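You operate a simulated robot arm through the tools that you are given. There is no shell and no other tool.

Carry out the task below with a simulated robot arm. There is one attempt and no reset: what you move stays moved.

## Task
Clamp the silted screen, brush it clean, lay it in the basket tray.
Fine: use the blue scrubbing brush and put it back; leave the clamp free again. Set down upright: blue scrubbing brush. What is to be rubbed or washed off counts as gone when no trace of it is left.

The check looks at the end state, three seconds after you hand in, the way a careful person would. Anything else that was tipped, shoved, dropped, spilled or broken makes it a failure.

## Robot
A 6-joint arm with a two-finger gripper, fixed in place. Base frame: the origin is at the foot of the arm, x ahead of it, y to its left, z up. Units: mm, rad, N and s.
Its first joint turns from -2.897 to 2.897 rad. Payload 2.45 kg.
The TCP is the grasp point between the finger pads, 20 mm short of the fingertips. In the tool frame z runs along the fingers and y along their closing line. Largest opening 140 mm; the body of the gripper starts 168 mm behind the TCP.
Orientation is told as [roll, pitch, yaw] about the base's x, y, z axes, in that order, counted from this pose: with the fingers straight down and closing along the base's y, the tool's x points along the base's -x, its y along +y and its z along -z.

## Interface
- The arm moves only by the tool move_arm. Its argument "commands" is a list of rows, each an object (a shift or turn left out is 0, a gripper value left out holds the last) with "offset": the shift along the tool's x, y, z in mm, a list of three; "rot": the turn, a rotation vector about the tool's x, y, z in rad, a list of three; "hand": the closure in counts, from 0 (fully open) to 255 (shut). In form: [{"offset": [x, y, z], "rot": [rx, ry, rz], "hand": hand}, ...]. A call has 1 to 20 rows; each row shifts and turns the commanded pose from where the row before left it, along the tool's axes as they then stand. A row lasts 0.2 s, in which the tool goes at most 50 mm and 0.15 rad; a call with a longer step from one row to the next is refused whole, and so is a gripper value outside its range. A pose out of reach is approached as far as the arm can. The call stops where the force on the tool passes 90 N (or 10 N more than at its start, if that is more) or the arm is blocked; 0.2 s more then pass. Each finger travels about 45 mm/s and halts on what it meets, pressing with about 23 N; the grip force reading is that of the motor and also rises with nothing between the fingers. The clock runs only during rows and for 0.2 s after the last one: add rows that do not move to give the fingers time. The reply holds the time, the measured pose of the TCP, the force on the tool along the base axes, the opening and the grip force, in the units named above and with some noise, with the torque about the TCP (base axes, N m) and any sound that the robot's microphone picked up, and new pictures: "views" is both (left out), scene, wrist or none.
- Cameras (640 x 400 px; columns grow to the right, rows downward): "scene" is fixed at [399.6, 497.5, 1584.9]; the picture's right is [-0.65, -0.76, 0.00], its down [-0.62, 0.52, -0.59] and it looks along [0.45, -0.38, -0.81] (base axes); focal length 318 px, centre (320, 200). "wrist" rides on the gripper at [78, 11, -209] in the tool frame; the picture's right is [-0.14, 0.99, 0.00], its down [-0.92, -0.13, -0.37] and it looks along [-0.36, -0.05, 0.93] (tool axes); focal length 280 px, centre (320, 200). There is no depth. A picture from a camera that has moved, and an enlarged one, comes with that camera's place and axes in the base frame and with its lens.
- close_up(camera, box): a new picture of the part [left, top, right, bottom] of that camera's present view, enlarged. The clock stands still meanwhile.
- job_done(): hands the job in; it is judged then, once.

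Places have to be worked out from the pictures, the camera data and where the tool is seen. Open the gripper and draw the arm clear of the work before you hand the job in, unless the task says otherwise.

The tools are called after "Emit:" as a command line: name --argument value ..., lists and objects as JSON in quotes. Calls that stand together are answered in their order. move_arm: Moves the arm, as the interface text tells. Its arguments: {"type":"object","properties":{"commands":{"type":"array","items":{"type":"object","properties":{"offset":{"type":"array","items":{"type":"number"}},"rot":{"type":"array","items":{"type":"number"}},"hand":{"type":"number"}}}},"views":{"type":"string","enum":["both","scene","wrist","none"]}},"required":["commands"]} The other tools are called the same way: close_up (camera, box) takes an enlarged picture of a part of a camera's view; job_done () hands the job in.

At the start:

```text
time: 0.0
tcp_pos: [612.8, 276.9, 1125.0]
tcp_rot: [-0.001, 0.0, 0.0]
force: [0.2, 0.0, 0.0]
wrist_torque: [0.0, -0.02, 0.01]
grip_width: 139.9
grip_force: 0.1
```

scene: 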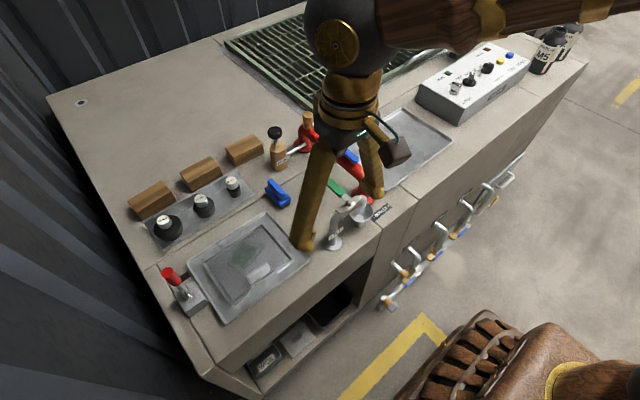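
wrist: 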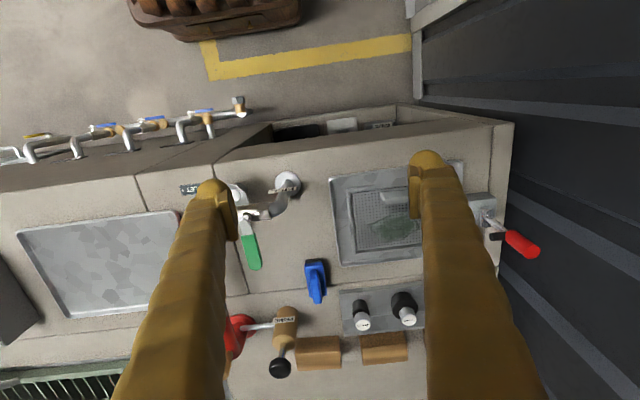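

The pictures show a bench with a tray, clamps, brushes and wooden blocks, but details are too small to identify. I'll take enlarged views before moving.

Emit:
close_up --camera "scene" --box '[120, 110, 320, 330]'

Emit:
close_up --camera "scene" --box '[260, 90, 460, 260]'

Emit:
close_up --camera "wrist" --box '[220, 150, 540, 380]'

```text
1.82 times, centred on (220, 220) of scene
camera zoom: at [399.6, 497.5, 1584.9], right [-0.65, -0.76, 0.0], down [-0.62, 0.52, -0.59], along [0.45, -0.38, -0.81], focal length 579 px, centre (502, 164)
```

zoom: 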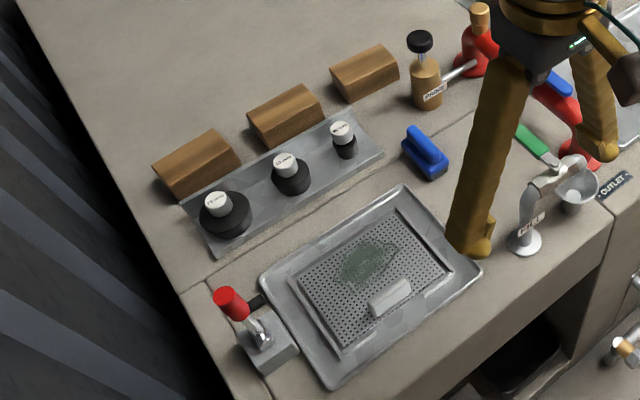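

```text
2.35 times, centred on (360, 175) of scene
camera zoom: at [399.6, 497.5, 1584.9], right [-0.65, -0.76, 0.0], down [-0.62, 0.52, -0.59], along [0.45, -0.38, -0.81], focal length 749 px, centre (226, 259)
```

zoom: 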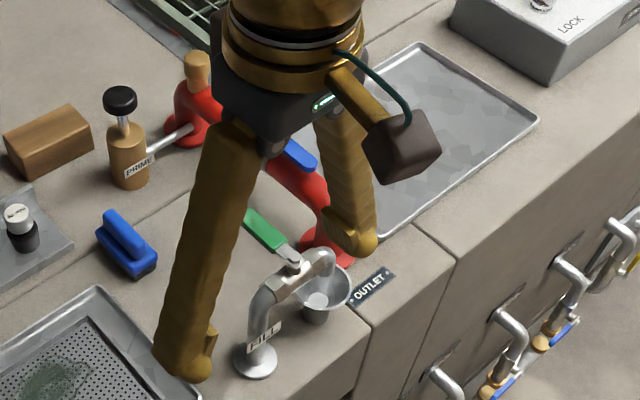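

```text
1.74 times, centred on (380, 265) of wrist
camera zoom: at [534.3, 287.9, 1334.1], right [0.14, 0.99, 0.0], down [0.92, -0.13, 0.37], along [0.36, -0.05, -0.93], focal length 488 px, centre (216, 87)
```

zoom: 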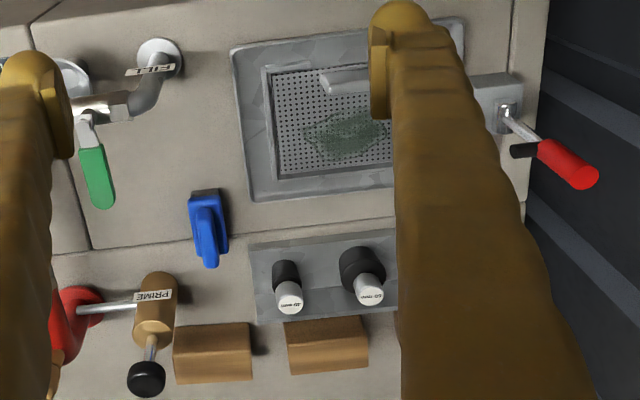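

The brush looks to be near (910, 227, 840), the screen sits in a steel tray beside a red-handled clamp at the left. I'll slide the arm left (+y) at height for an unobstructed view.

Emit:
move_arm --commands '[{"offset": [0, 45, 0]}, {"offset": [0, 45, 0]}, {"offset": [0, 45, 0]}, {"offset": [0, 45, 0]}, {"offset": [0, 0, 0]}]'

```text
time: 1.2
tcp_pos: [613.4, 457.3, 1125.4]
tcp_rot: [-0.002, 0.0, 0.0]
force: [-0.7, 0.4, 0.3]
wrist_torque: [0.0, -0.01, 0.0]
grip_width: 140.0
grip_force: 0.1
camera wrist: at [534.6, 467.7, 1333.9], right [0.14, 0.99, 0.0], down [0.92, -0.13, 0.37], along [0.36, -0.05, -0.93], focal length 280 px, centre (320, 200)
```

scene: 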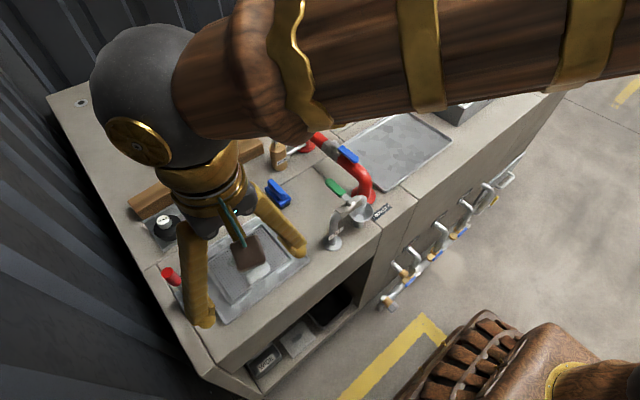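
wrist: 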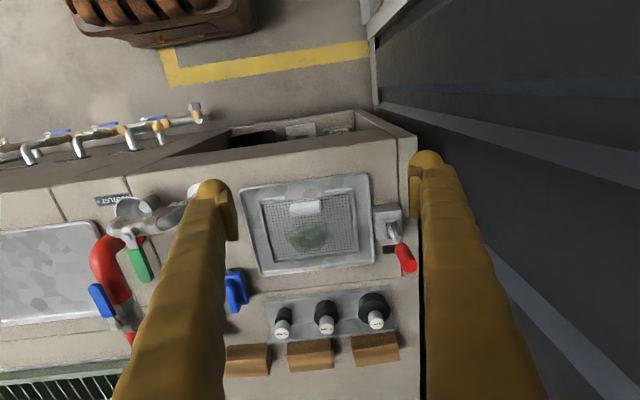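

The screen is now visible between the fingers. I'll zoom in on the screen, the clamp and the neighbouring items.

Emit:
close_up --camera "wrist" --box '[220, 160, 430, 290]'

Emit:
close_up --camera "wrist" --box '[200, 250, 430, 390]'

Emit:
close_up --camera "scene" --box '[260, 110, 480, 260]'

```text
3.05 times, centred on (325, 225) of wrist
camera zoom: at [534.6, 467.7, 1333.9], right [0.14, 0.99, 0.0], down [0.92, -0.13, 0.37], along [0.36, -0.05, -0.93], focal length 854 px, centre (305, 124)
```

zoom: 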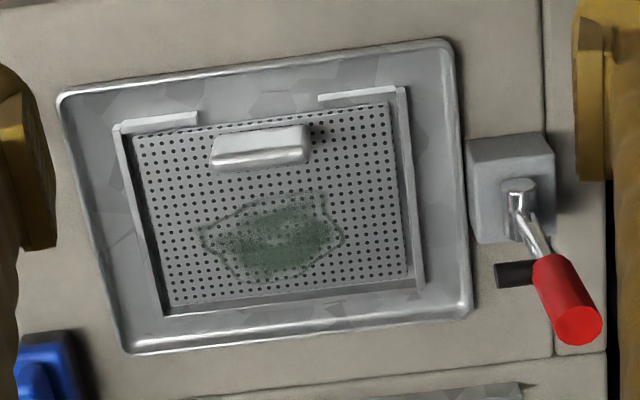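

```text
2.78 times, centred on (315, 320) of wrist
camera zoom: at [534.6, 467.7, 1333.9], right [0.14, 0.99, 0.0], down [0.92, -0.13, 0.37], along [0.36, -0.05, -0.93], focal length 780 px, centre (334, -134)
```

zoom: 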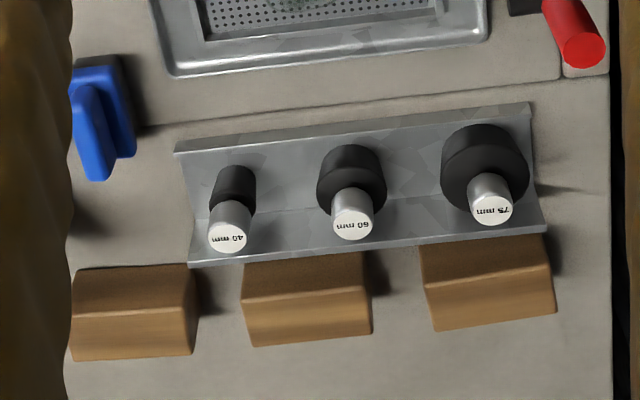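

```text
2.67 times, centred on (370, 185) of scene
camera zoom: at [399.6, 497.5, 1584.9], right [-0.65, -0.76, 0.0], down [-0.62, 0.52, -0.59], along [0.45, -0.38, -0.81], focal length 849 px, centre (187, 240)
```

zoom: 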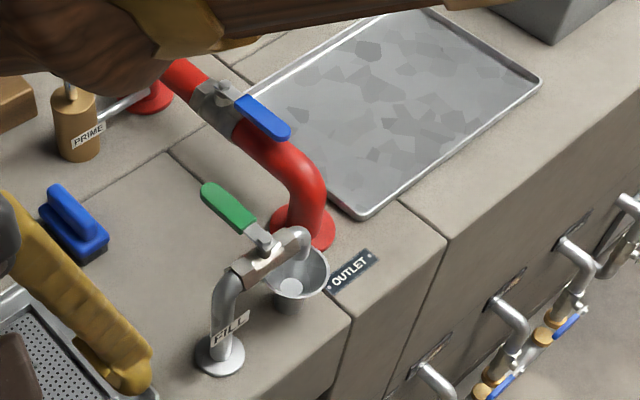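

The screen sits in an open-fronted nest within a shallow tray; the toggle clamp has its red lever up. Next I'll move right to examine the larger tray and find the basket tray.

Emit:
move_arm --commands '[{"offset": [0, -49, 0]}, {"offset": [0, -49, 0]}, {"offset": [0, -49, 0]}, {"offset": [0, -49, 0]}, {"offset": [0, -49, 0]}, {"offset": [0, -49, 0]}, {"offset": [0, -49, 0]}, {"offset": [0, -49, 0]}, {"offset": [0, -49, 0]}, {"offset": [0, -49, 0]}, {"offset": [0, -49, 0]}, {"offset": [0, 0, 0]}]'

```text
time: 3.8
tcp_pos: [613.3, -81.3, 1124.7]
tcp_rot: [0.0, 0.0, 0.0]
force: [0.2, -0.3, -0.8]
wrist_torque: [0.04, -0.03, 0.02]
grip_width: 140.0
grip_force: 0.1
camera wrist: at [535.5, -71.0, 1334.6], right [0.14, 0.99, 0.0], down [0.92, -0.13, 0.37], along [0.37, -0.05, -0.93], focal length 280 px, centre (320, 200)
```

scene: 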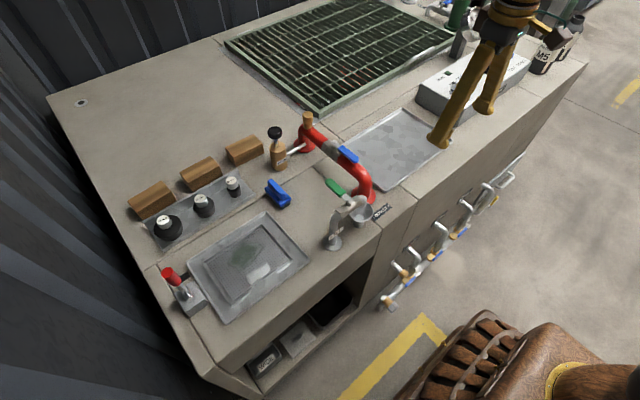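
wrist: 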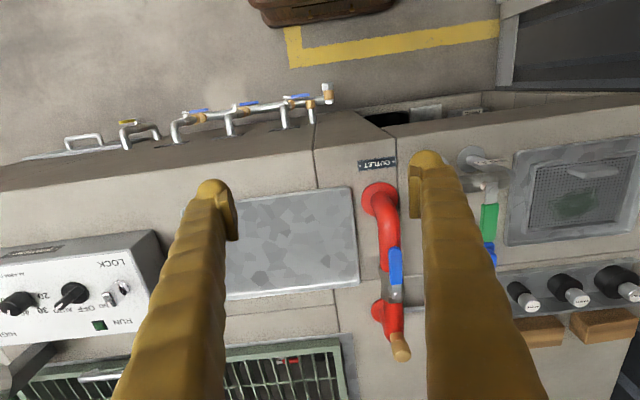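

Arm is clear of the left area now. I'll zoom on the scene view for the shelf labels, grating, right tray, clamp, and brush.

Emit:
close_up --camera "scene" --box '[210, 270, 370, 390]'

Emit:
close_up --camera "scene" --box '[130, 200, 320, 330]'

Emit:
close_up --camera "scene" --box '[220, 0, 600, 200]'

Emit:
close_up --camera "scene" --box '[250, 150, 330, 220]'

Emit:
close_up --camera "scene" --box '[150, 250, 230, 320]'

Emit:
close_up --camera "wrist" --box '[120, 60, 520, 330]'

```text
3.33 times, centred on (290, 330) of scene
camera zoom: at [399.6, 497.5, 1584.9], right [-0.65, -0.76, 0.0], down [-0.62, 0.52, -0.59], along [0.45, -0.38, -0.81], focal length 1061 px, centre (420, -233)
```

zoom: 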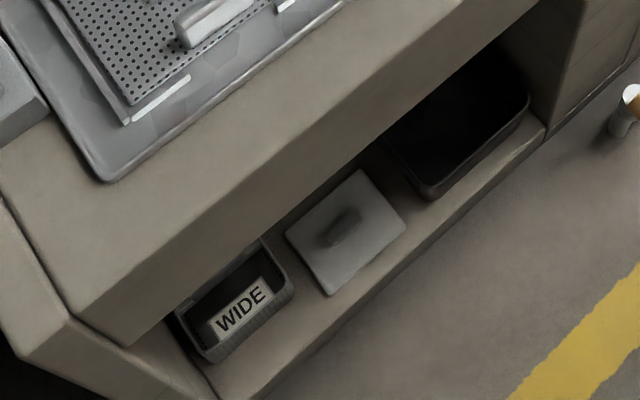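

```text
3.08 times, centred on (225, 265) of scene
camera zoom: at [399.6, 497.5, 1584.9], right [-0.65, -0.76, 0.0], down [-0.62, 0.52, -0.59], along [0.45, -0.38, -0.81], focal length 979 px, centre (612, 0)
```

zoom: 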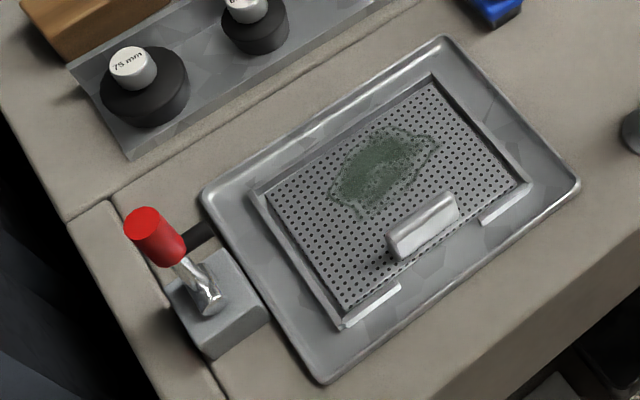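

```text
1.68 times, centred on (410, 100) of scene
camera zoom: at [399.6, 497.5, 1584.9], right [-0.65, -0.76, 0.0], down [-0.62, 0.52, -0.59], along [0.45, -0.38, -0.81], focal length 536 px, centre (168, 368)
```

zoom: 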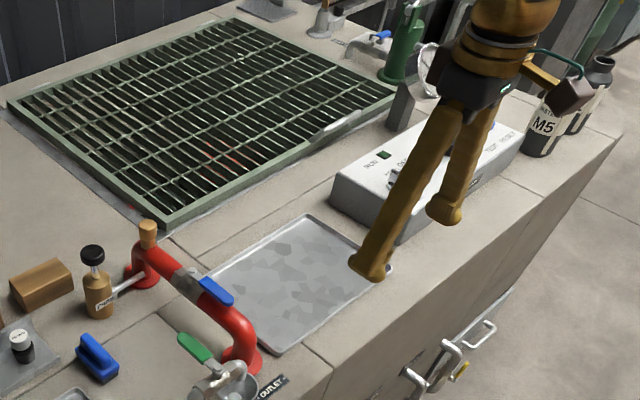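

```text
5.71 times, centred on (290, 185) of scene
camera zoom: at [399.6, 497.5, 1584.9], right [-0.65, -0.76, 0.0], down [-0.62, 0.52, -0.59], along [0.45, -0.38, -0.81], focal length 1819 px, centre (491, 286)
```

zoom: 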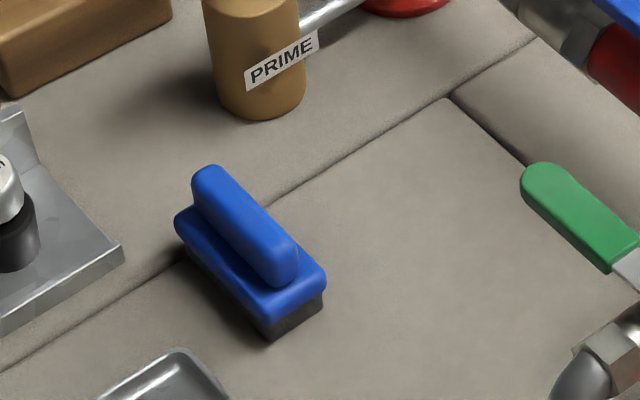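

```text
5.71 times, centred on (190, 285) of scene
camera zoom: at [399.6, 497.5, 1584.9], right [-0.65, -0.76, 0.0], down [-0.62, 0.52, -0.59], along [0.45, -0.38, -0.81], focal length 1819 px, centre (1063, -286)
```

zoom: 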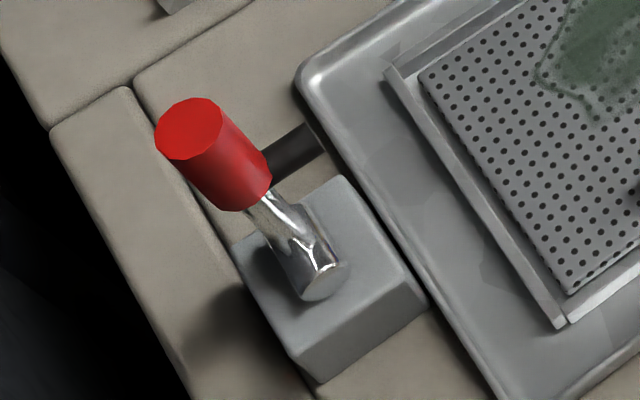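

```text
1.48 times, centred on (320, 195) of wrist
camera zoom: at [535.5, -71.0, 1334.6], right [0.14, 0.99, 0.0], down [0.92, -0.13, 0.37], along [0.37, -0.05, -0.93], focal length 415 px, centre (320, 207)
```

zoom: 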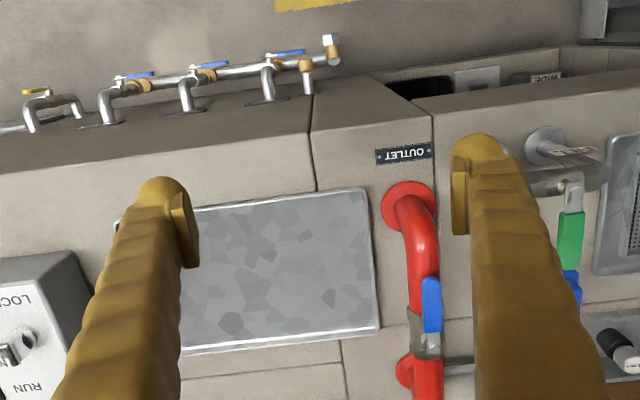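

The right tray with a galvanized look (beside the OUTLET pipe) is most likely the basket tray; table height triangulates to about z≈805, nest tray spans roughly x 693–896, y 284–538, screen centre ≈(792, 411). I'll bring the wrist camera over the clamp to understand its mechanism.

Emit:
move_arm --commands '[{"offset": [0, 49, 0]}, {"offset": [0, 49, 0]}, {"offset": [0, 49, 0]}, {"offset": [0, 49, 0]}, {"offset": [0, 49, 0]}, {"offset": [0, 49, 0]}, {"offset": [0, 49, 0]}, {"offset": [0, 49, 0]}, {"offset": [0, 49, 0]}, {"offset": [0, 49, 0]}, {"offset": [0, 49, 0]}, {"offset": [0, 49, 0]}, {"offset": [0, 49, 0]}, {"offset": [-30, 12, 0]}, {"offset": [-35, 0, 30]}, {"offset": [-35, 0, 30]}, {"offset": [0, 0, 35]}, {"offset": [0, 0, 30]}, {"offset": [0, 0, 0]}]'

```text
time: 7.8
tcp_pos: [711.9, 566.5, 999.4]
tcp_rot: [0.0, 0.0, 0.0]
force: [-0.6, 0.2, -0.4]
wrist_torque: [0.02, 0.0, -0.02]
grip_width: 140.1
grip_force: 0.0
camera wrist: at [634.4, 577.2, 1208.5], right [0.14, 0.99, 0.0], down [0.92, -0.13, 0.37], along [0.36, -0.05, -0.93], focal length 280 px, centre (320, 200)
```

scene: 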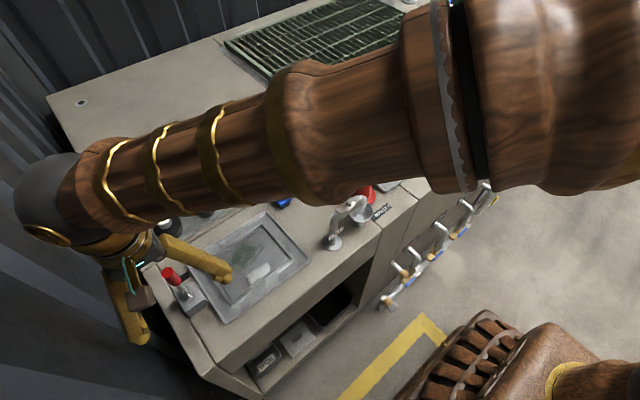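
wrist: 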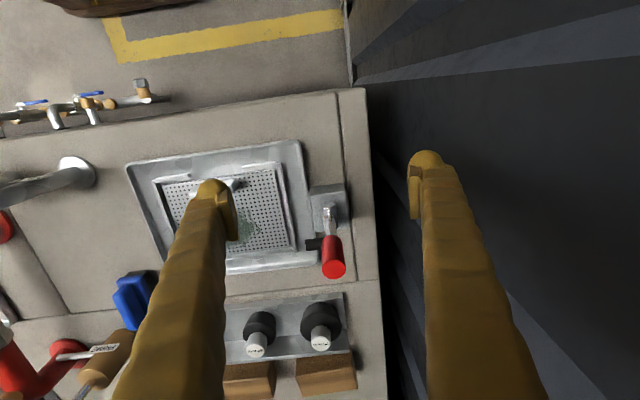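

Emit:
close_up --camera "wrist" --box '[270, 160, 390, 290]'

Emit:
close_up --camera "scene" --box '[140, 240, 230, 330]'

```text
3.08 times, centred on (330, 225) of wrist
camera zoom: at [634.4, 577.2, 1208.5], right [0.14, 0.99, 0.0], down [0.92, -0.13, 0.37], along [0.36, -0.05, -0.93], focal length 863 px, centre (289, 123)
```

zoom: 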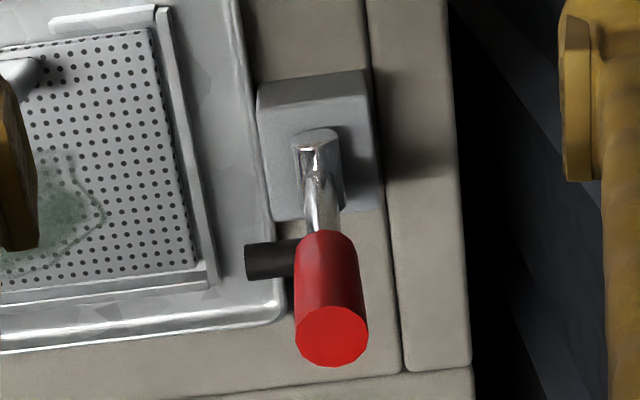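

```text
4.44 times, centred on (185, 285) of scene
camera zoom: at [399.6, 497.5, 1584.9], right [-0.65, -0.76, 0.0], down [-0.62, 0.52, -0.59], along [0.45, -0.38, -0.81], focal length 1414 px, centre (920, -178)
```

zoom: 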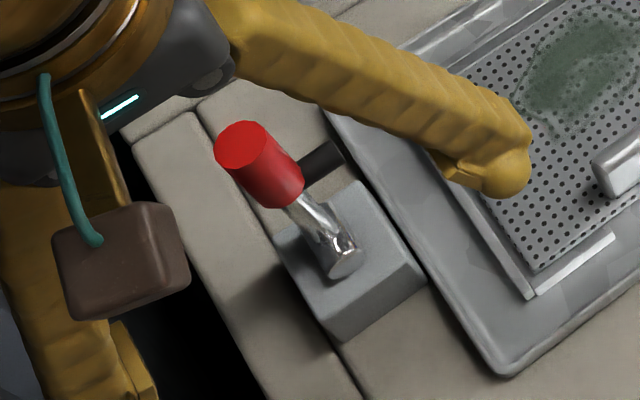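

The clamp lever leans slightly toward +x with its top near (817, 567, 950), pivot near (784, 567, 848), and a short black stub pointing toward the tray. I'll tilt the tool for a more oblique view to work out which way the lever swings.

Emit:
move_arm --commands '[{"offset": [12, -8, 0], "rot": [0, -0.15, 0]}, {"offset": [12, -8, 0], "rot": [0, -0.15, 0]}, {"offset": [0, 0, 10], "rot": [0, -0.15, 0]}, {"offset": [0, 0, 30], "rot": [0, 0, 0]}, {"offset": [0, 0, 0]}]'

```text
time: 9.0
tcp_pos: [706.1, 550.9, 961.2]
tcp_rot: [0.0, -0.451, -0.001]
force: [-0.2, 0.3, -0.4]
wrist_torque: [0.0, -0.01, 0.02]
grip_width: 139.7
grip_force: 0.0
camera wrist: at [543.3, 562.0, 1115.5], right [0.12, 0.99, 0.06], down [0.67, -0.13, 0.73], along [0.73, -0.05, -0.68], focal length 280 px, centre (320, 200)
```

scene: 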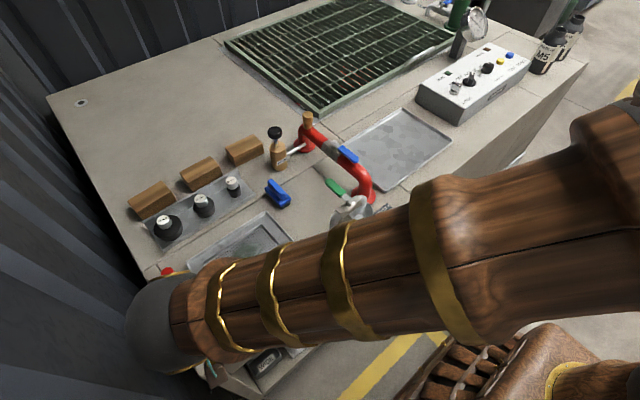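
wrist: 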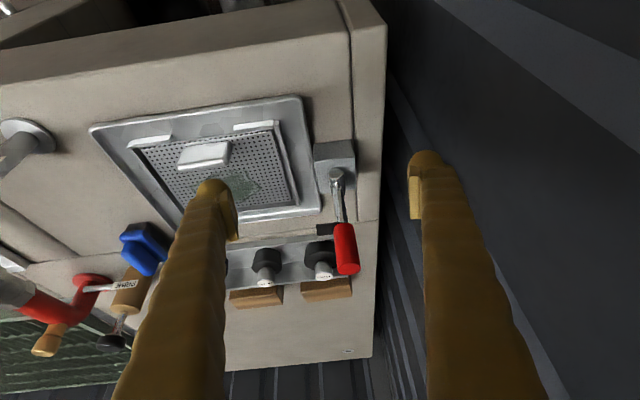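

Emit:
close_up --camera "wrist" --box '[270, 120, 390, 290]'

Emit:
close_up --camera "wrist" --box '[90, 80, 330, 240]'

```text
2.35 times, centred on (330, 205) of wrist
camera zoom: at [543.3, 562.0, 1115.5], right [0.12, 0.99, 0.06], down [0.67, -0.13, 0.73], along [0.73, -0.05, -0.68], focal length 660 px, centre (296, 188)
```

zoom: 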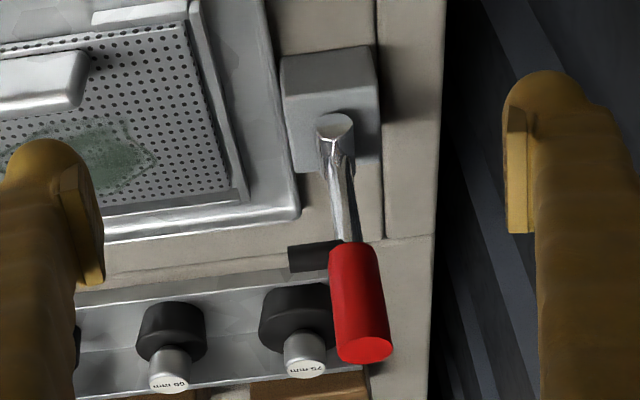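

```text
2.50 times, centred on (210, 160) of wrist
camera zoom: at [543.3, 562.0, 1115.5], right [0.12, 0.99, 0.06], down [0.67, -0.13, 0.73], along [0.73, -0.05, -0.68], focal length 701 px, centre (595, 300)
```

zoom: 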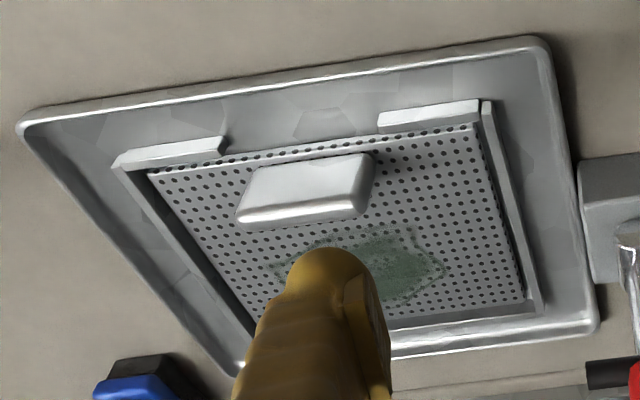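

The close view shows the lever rotates on a pin running along x at (784, 567, 848), with the black pad about 70 mm up the lever pointing toward the tray. So it swings over toward −y onto the screen's edge. I'll straighten the tool, rise, and yaw 90° so the fingers close along x.

Emit:
move_arm --commands '[{"offset": [0, 0, -40]}, {"offset": [0, 0, -20], "rot": [0, 0.15, 0]}, {"offset": [0, 0, -20], "rot": [0, 0.15, 0]}, {"offset": [0, 0, -20], "rot": [0, 0.15, 0]}, {"rot": [0, 0, -0.15]}, {"rot": [0, 0, -0.15]}, {"rot": [0, 0, -0.15]}, {"rot": [0, 0, -0.15]}, {"rot": [0, 0, -0.15]}, {"rot": [0, 0, -0.15]}, {"rot": [0, 0, -0.15]}, {"rot": [0, 0, -0.15]}, {"rot": [0, 0, -0.15]}, {"rot": [0, 0, -0.15]}, {"rot": [0, 0, -0.0708]}, {"offset": [0, 0, 0]}]'

```text
time: 12.4
tcp_pos: [668.5, 551.8, 1054.2]
tcp_rot: [0.001, 0.0, 1.571]
force: [-1.3, 0.2, 0.3]
wrist_torque: [-0.04, -0.04, 0.0]
grip_width: 140.0
grip_force: 0.1
camera wrist: at [658.6, 472.6, 1263.4], right [-0.99, 0.14, 0.0], down [0.13, 0.92, 0.37], along [0.05, 0.37, -0.93], focal length 280 px, centre (320, 200)
```

scene: 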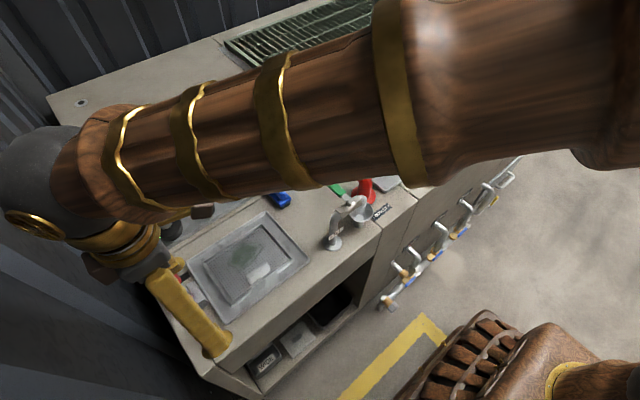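
wrist: 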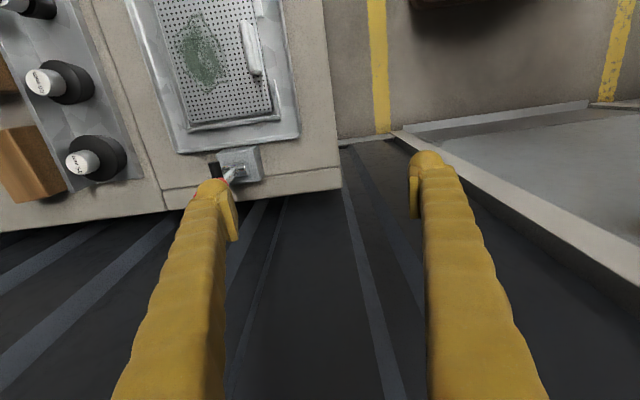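

Yaw is now 90°: tool y points to base −x, tool x to base −y. I move over the lever at about (803, 567) staying high, and look.

Emit:
move_arm --commands '[{"offset": [-5, -45, 0]}, {"offset": [-5, -45, 0]}, {"offset": [-5, -44, 0]}, {"offset": [0, 0, 0]}]'

```text
time: 13.4
tcp_pos: [803.6, 564.5, 1054.1]
tcp_rot: [0.0, 0.0, 1.57]
force: [-0.3, 0.8, 0.0]
wrist_torque: [0.02, 0.01, 0.0]
grip_width: 140.0
grip_force: 0.0
camera wrist: at [792.4, 486.7, 1263.2], right [-0.99, 0.14, 0.0], down [0.13, 0.92, 0.37], along [0.05, 0.36, -0.93], focal length 280 px, centre (320, 200)
```

scene: 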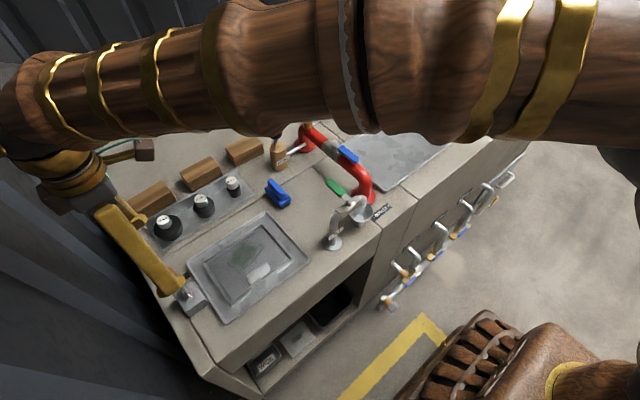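
wrist: 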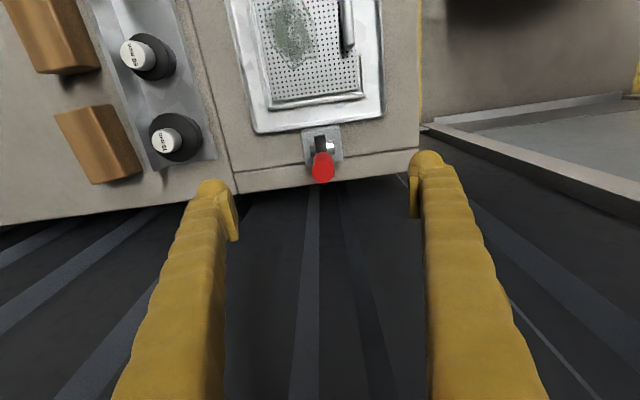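

Emit:
close_up --camera "wrist" --box '[270, 110, 370, 200]'

```text
4.44 times, centred on (320, 155) of wrist
camera zoom: at [792.4, 486.7, 1263.2], right [-0.99, 0.14, 0.0], down [0.13, 0.92, 0.37], along [0.05, 0.36, -0.93], focal length 1246 px, centre (320, 400)
```

zoom: 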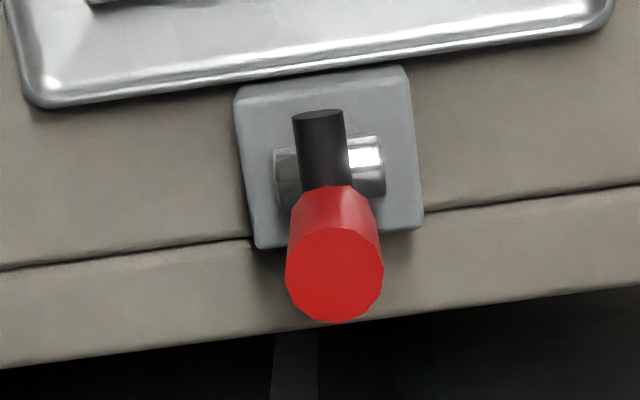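

Now the geometry is clear: the pin lies along x at x≈800, and the red handle is a ~25 mm cylinder centred at (800, 568), top z≈966. I'll descend around it and close the fingers along x.

Emit:
move_arm --commands '[{"offset": [-4, 3, 0], "hand": 120}, {"offset": [0, 0, 30]}, {"offset": [0, 0, 30]}, {"offset": [0, 0, 30]}, {"offset": [0, 0, 15]}, {"hand": 255}, {}, {}, {}, {}, {}, {}, {}]'

```text
time: 16.2
tcp_pos: [800.7, 570.7, 950.3]
tcp_rot: [0.002, -0.001, 1.57]
force: [-20.3, -1.5, -3.3]
wrist_torque: [-0.05, 0.19, -0.01]
grip_width: 22.6
grip_force: 45.3
camera wrist: at [789.7, 491.9, 1158.9], right [-0.99, 0.14, 0.0], down [0.13, 0.92, 0.37], along [0.05, 0.36, -0.93], focal length 280 px, centre (320, 200)
```

scene: 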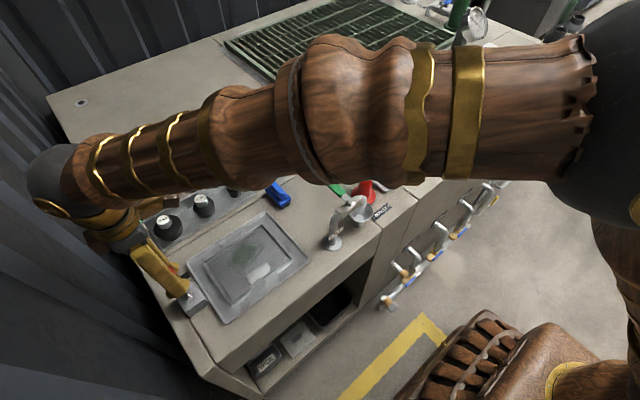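
wrist: 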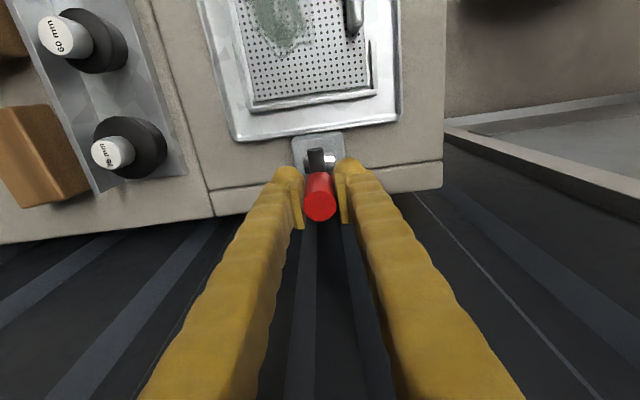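

The handle is gripped (22.6 mm), with a small side force in x. I'll ease x by 2 mm and try the first ~25° of the arc toward −y.

Emit:
move_arm --commands '[{"offset": [0, 2, 0]}, {"offset": [16, 0, 1]}, {"offset": [15, 0, 3]}, {"offset": [13, 0, 5]}, {}]'

```text
time: 17.4
tcp_pos: [799.1, 525.4, 941.1]
tcp_rot: [-0.001, -0.002, 1.571]
force: [31.8, 10.4, 10.7]
wrist_torque: [1.4, -0.42, -0.08]
grip_width: 22.5
grip_force: 44.7
camera wrist: at [788.7, 447.5, 1150.1], right [-0.99, 0.14, 0.0], down [0.13, 0.92, 0.37], along [0.05, 0.37, -0.93], focal length 280 px, centre (320, 200)
```

scene: 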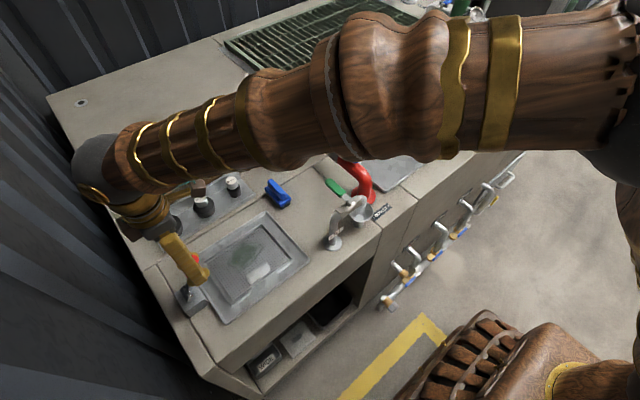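
wrist: 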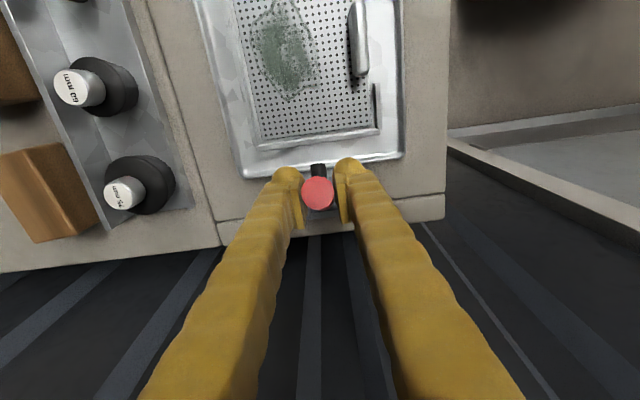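

The lever follows freely. I correct x by +1 and continue the arc to about 60°.

Emit:
move_arm --commands '[{"offset": [0, -1.2, 0]}, {"offset": [16, 0, 8]}, {"offset": [16, 0, 13]}, {"offset": [9, 0, 10]}, {"offset": [7, 0, 11]}, {}]'

```text
time: 18.8
tcp_pos: [800.5, 478.6, 899.7]
tcp_rot: [-0.001, 0.001, 1.571]
force: [25.6, 3.0, 9.1]
wrist_torque: [1.04, -0.1, -0.27]
grip_width: 19.5
grip_force: 44.3
camera wrist: at [789.3, 399.3, 1107.8], right [-0.99, 0.14, 0.0], down [0.13, 0.92, 0.37], along [0.05, 0.36, -0.93], focal length 280 px, centre (320, 200)
```

scene: 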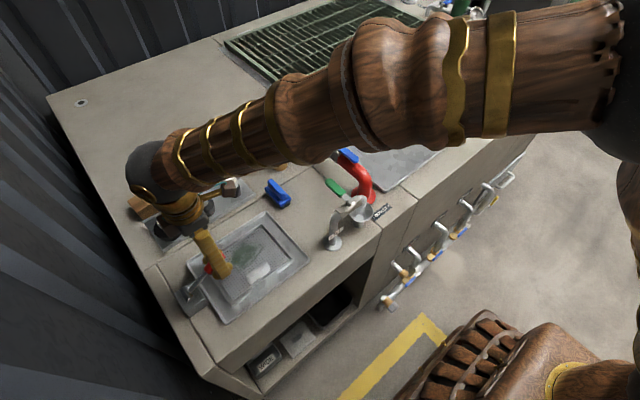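
wrist: 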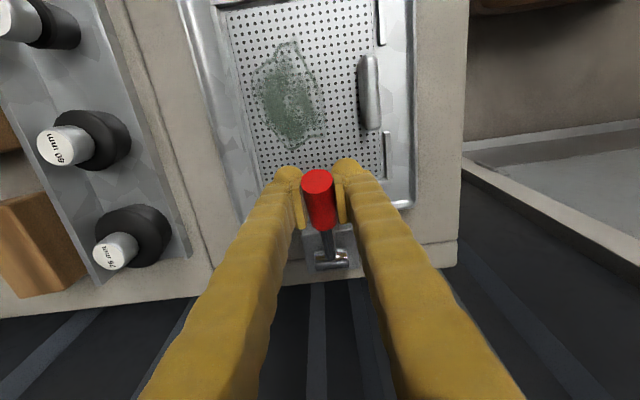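

About 60° now; grip narrowing suggests the pads sit slightly above the handle axis. I continue with a slightly lower arc.

Emit:
move_arm --commands '[{"offset": [6, 0, 13]}, {"offset": [4, 0, 14]}, {}]'

Emit:
close_up --camera "wrist" --box '[260, 140, 400, 290]'

Emit:
close_up --camera "scene" --box '[150, 200, 310, 330]'

```text
time: 19.6
tcp_pos: [799.3, 467.3, 872.5]
tcp_rot: [0.0, 0.0, 1.571]
force: [21.6, -5.2, 14.8]
wrist_torque: [1.42, 0.17, -0.03]
grip_width: 19.1
grip_force: 44.3
camera wrist: at [789.3, 389.2, 1081.0], right [-0.99, 0.14, 0.0], down [0.13, 0.92, 0.37], along [0.05, 0.36, -0.93], focal length 280 px, centre (320, 200)
```

scene: 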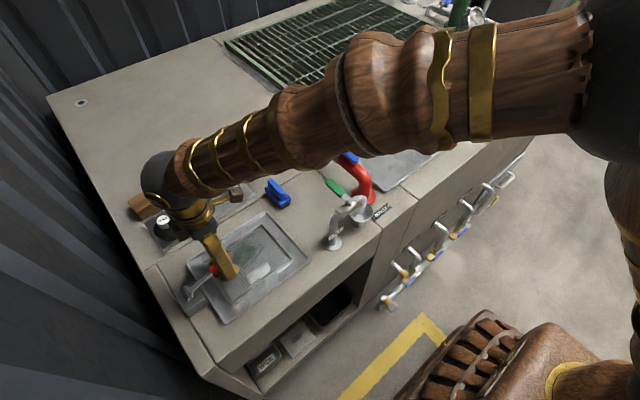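
wrist: 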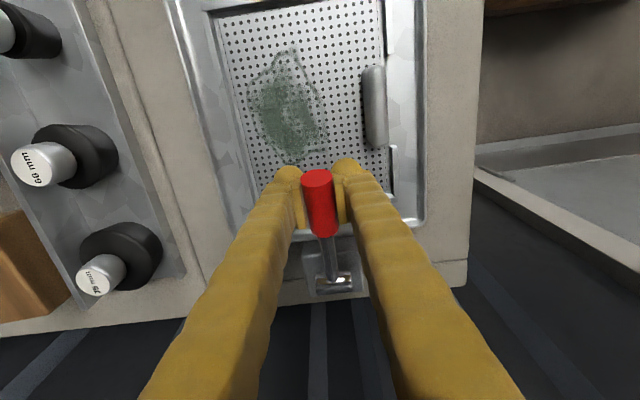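

```text
2.67 times, centred on (330, 215) of wrist
camera zoom: at [789.3, 389.2, 1081.0], right [-0.99, 0.14, 0.0], down [0.13, 0.92, 0.37], along [0.05, 0.36, -0.93], focal length 748 px, centre (293, 160)
```

zoom: 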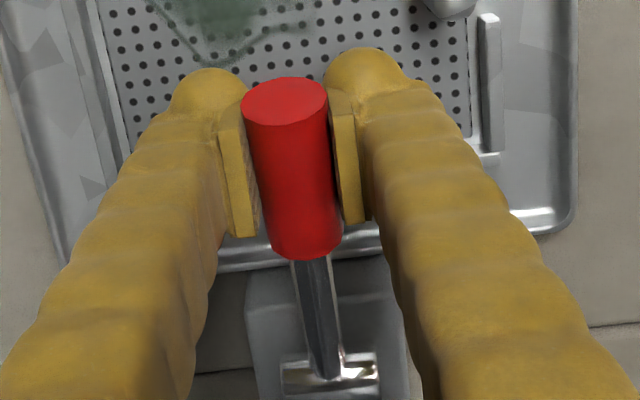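

```text
3.08 times, centred on (230, 265) of scene
camera zoom: at [399.6, 497.5, 1584.9], right [-0.65, -0.76, 0.0], down [-0.62, 0.52, -0.59], along [0.45, -0.38, -0.81], focal length 979 px, centre (597, 0)
```

zoom: 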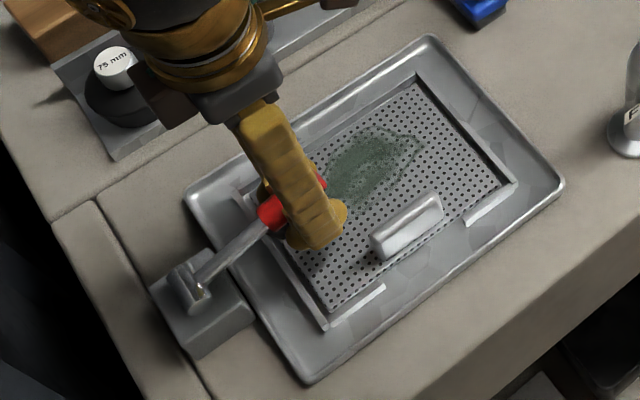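

The lever is at ~72° and the pad should be nearing the screen's edge. I press further in small steps while watching the vertical force.

Emit:
move_arm --commands '[{"offset": [2, 0, 7]}, {"offset": [1, 0, 6]}, {}]' --views "wrist"

```text
time: 20.4
tcp_pos: [801.0, 464.9, 858.1]
tcp_rot: [0.0, 0.0, 1.572]
force: [30.6, 5.1, 9.7]
wrist_torque: [1.15, 0.26, -0.03]
grip_width: 19.1
grip_force: 43.6
camera wrist: at [789.2, 386.6, 1067.3], right [-0.99, 0.14, 0.0], down [0.13, 0.92, 0.37], along [0.05, 0.37, -0.93], focal length 280 px, centre (320, 200)
```

wrist: 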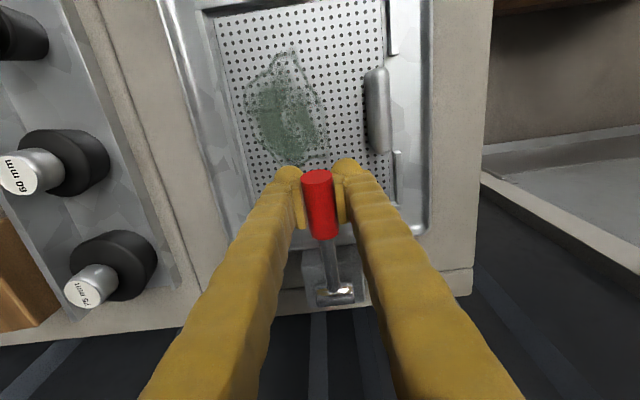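

Still moving freely (Fz≈10 N). Continue a few millimetres down, easing x by 1 mm.

Emit:
move_arm --commands '[{"offset": [0, -1, 5]}, {"offset": [0, 0, 4]}, {}]' --views "wrist"

```text
time: 21.2
tcp_pos: [800.6, 464.3, 848.6]
tcp_rot: [0.001, -0.002, 1.571]
force: [13.9, -8.1, 10.7]
wrist_torque: [1.16, 0.17, 0.03]
grip_width: 19.0
grip_force: 44.0
camera wrist: at [789.6, 385.9, 1058.3], right [-0.99, 0.14, 0.0], down [0.13, 0.92, 0.37], along [0.05, 0.36, -0.93], focal length 280 px, centre (320, 200)
```

wrist: 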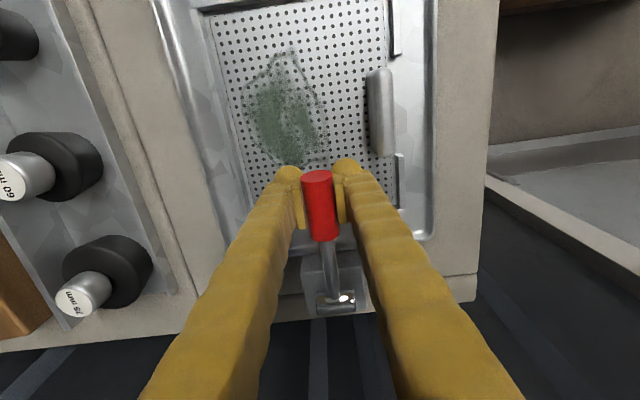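

Emit:
close_up --camera "wrist" --box '[260, 140, 400, 330]'

Emit:
close_up --camera "scene" --box '[150, 220, 290, 330]'

```text
2.11 times, centred on (330, 235) of wrist
camera zoom: at [789.6, 385.9, 1058.3], right [-0.99, 0.14, 0.0], down [0.13, 0.92, 0.37], along [0.05, 0.36, -0.93], focal length 590 px, centre (299, 126)
```

zoom: 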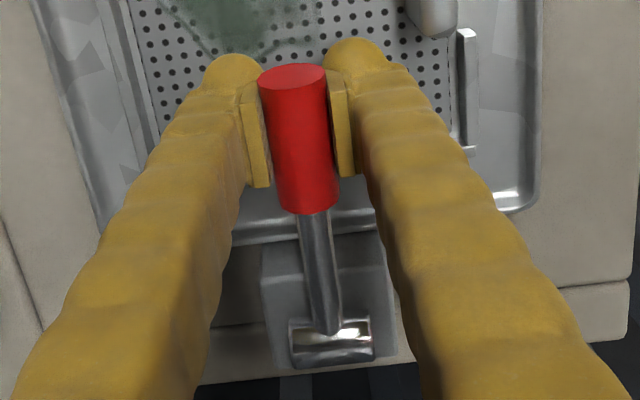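

```text
3.64 times, centred on (220, 275) of scene
camera zoom: at [399.6, 497.5, 1584.9], right [-0.65, -0.76, 0.0], down [-0.62, 0.52, -0.59], along [0.45, -0.38, -0.81], focal length 1157 px, centre (684, -73)
```

zoom: 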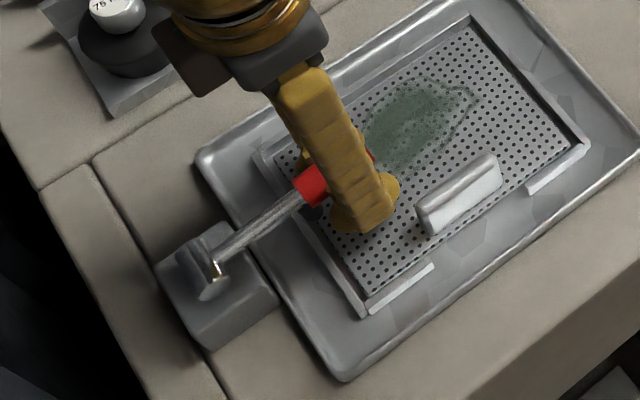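

The lever's exact angle is ambiguous from here. I'll open the fingers modestly, rise clear, and look at the state.

Emit:
move_arm --commands '[{"hand": 165}, {}, {}, {}, {"offset": [0, 0, -30]}, {"offset": [0, 0, -40]}, {"offset": [0, 0, -40]}, {"offset": [20, 0, -40]}, {}]'

Emit:
close_up --camera "wrist" --box '[240, 110, 400, 270]'

Emit:
close_up --camera "scene" --box '[150, 220, 290, 330]'

```text
time: 23.2
tcp_pos: [800.7, 445.0, 999.1]
tcp_rot: [0.0, 0.001, 1.572]
force: [0.1, -1.0, 0.0]
wrist_torque: [0.02, 0.0, -0.03]
grip_width: 49.6
grip_force: 0.1
camera wrist: at [790.6, 366.3, 1209.0], right [-0.99, 0.14, 0.0], down [0.13, 0.92, 0.37], along [0.05, 0.36, -0.93], focal length 280 px, centre (320, 200)
```

scene: 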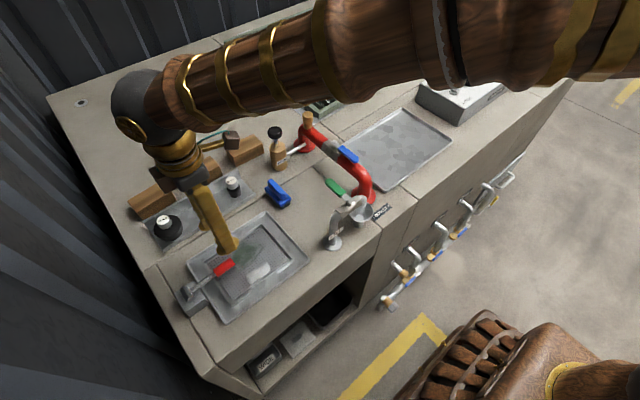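
wrist: 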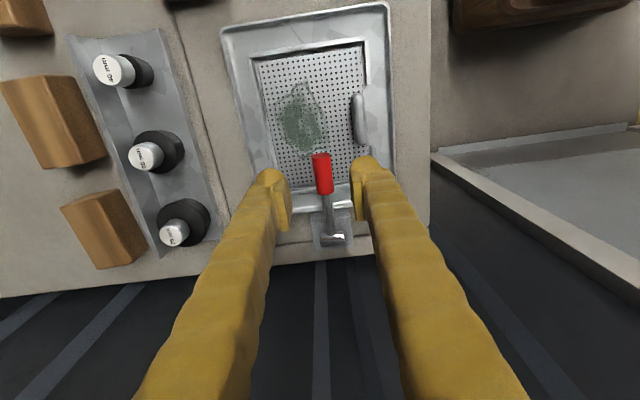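

```text
2.50 times, centred on (320, 190) of wrist
camera zoom: at [790.6, 366.3, 1209.0], right [-0.99, 0.14, 0.0], down [0.13, 0.92, 0.37], along [0.05, 0.36, -0.93], focal length 701 px, centre (320, 225)
```

zoom: 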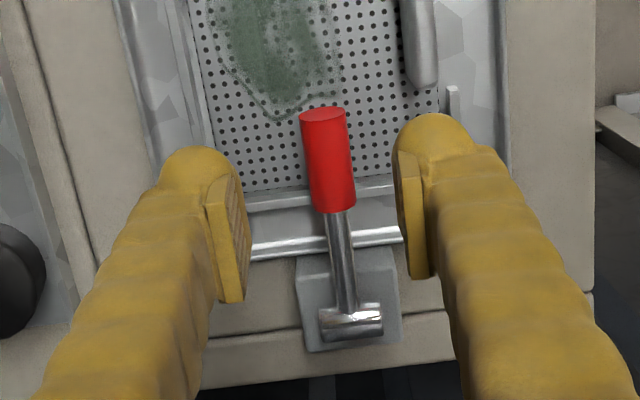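

```text
3.64 times, centred on (220, 275) of scene
camera zoom: at [399.6, 497.5, 1584.9], right [-0.65, -0.76, 0.0], down [-0.62, 0.52, -0.59], along [0.45, -0.38, -0.81], focal length 1157 px, centre (684, -73)
```

zoom: 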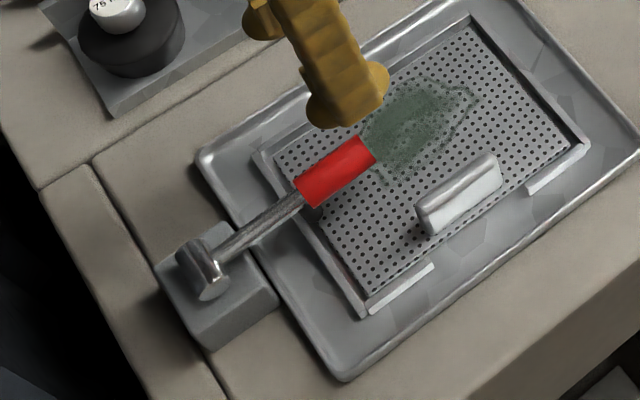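

The lever holds near horizontal: end at (800, 440, 863), pivot z≈849, about 6° short of level. I'll close the fingers and press down gently on the handle's top to seat it, watching for rising force.

Emit:
move_arm --commands '[{"offset": [-10, 0, 0], "hand": 255}, {}, {}, {}, {"offset": [0, 0, 40]}, {"offset": [0, 0, 40]}, {"offset": [0, 0, 20]}, {"offset": [0, 0, 4]}, {"offset": [0, 0, 3]}, {}]' --views "none"

Emit:
move_arm --commands '[{"offset": [0, 0, 2]}, {"offset": [0, 0, 2]}, {}]' --views "none"

```text
time: 25.4
tcp_pos: [801.2, 455.5, 892.1]
tcp_rot: [0.001, -0.001, 1.57]
force: [-0.9, -0.4, 0.3]
wrist_torque: [0.02, 0.02, 0.0]
grip_width: 0.0
grip_force: 22.7
```

```text
time: 26.2
tcp_pos: [799.5, 455.6, 888.9]
tcp_rot: [0.0, -0.002, 1.572]
force: [-0.4, -1.3, 0.0]
wrist_torque: [-0.03, 0.01, -0.01]
grip_width: 0.0
grip_force: 22.7
```

No contact yet at TCP z≈889. Continue down in small steps.

Emit:
move_arm --commands '[{"offset": [0, 0, 2]}, {"offset": [0, 0, 2]}, {"offset": [0, 0, 2]}, {}]' --views "none"

Emit:
move_arm --commands '[{"offset": [0, 0, 2]}, {"offset": [0, 0, 2]}, {}]' --views "both"

```text
time: 27.2
tcp_pos: [800.8, 454.3, 884.7]
tcp_rot: [-0.003, -0.001, 1.571]
force: [-3.0, -4.3, 29.3]
wrist_torque: [-0.32, 0.21, -0.14]
grip_width: 0.2
grip_force: 22.9
```

```text
time: 28.0
tcp_pos: [800.7, 455.1, 882.3]
tcp_rot: [-0.002, -0.001, 1.572]
force: [-9.2, -10.8, 83.6]
wrist_torque: [-0.73, 0.57, -0.67]
grip_width: 6.0
grip_force: 29.1
camera wrist: at [789.4, 376.2, 1090.3], right [-0.99, 0.14, 0.0], down [0.13, 0.92, 0.37], along [0.05, 0.37, -0.93], focal length 280 px, centre (320, 200)
```

scene: 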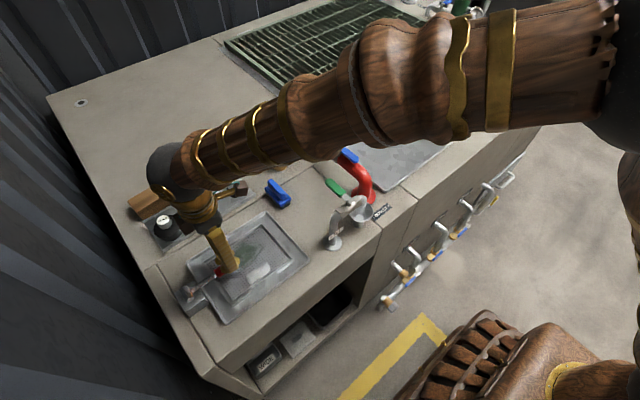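
wrist: 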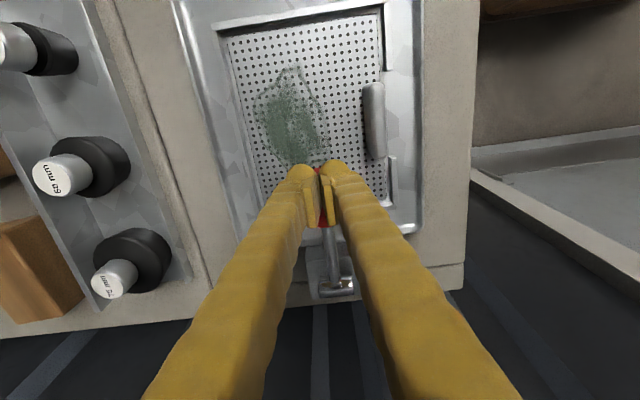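

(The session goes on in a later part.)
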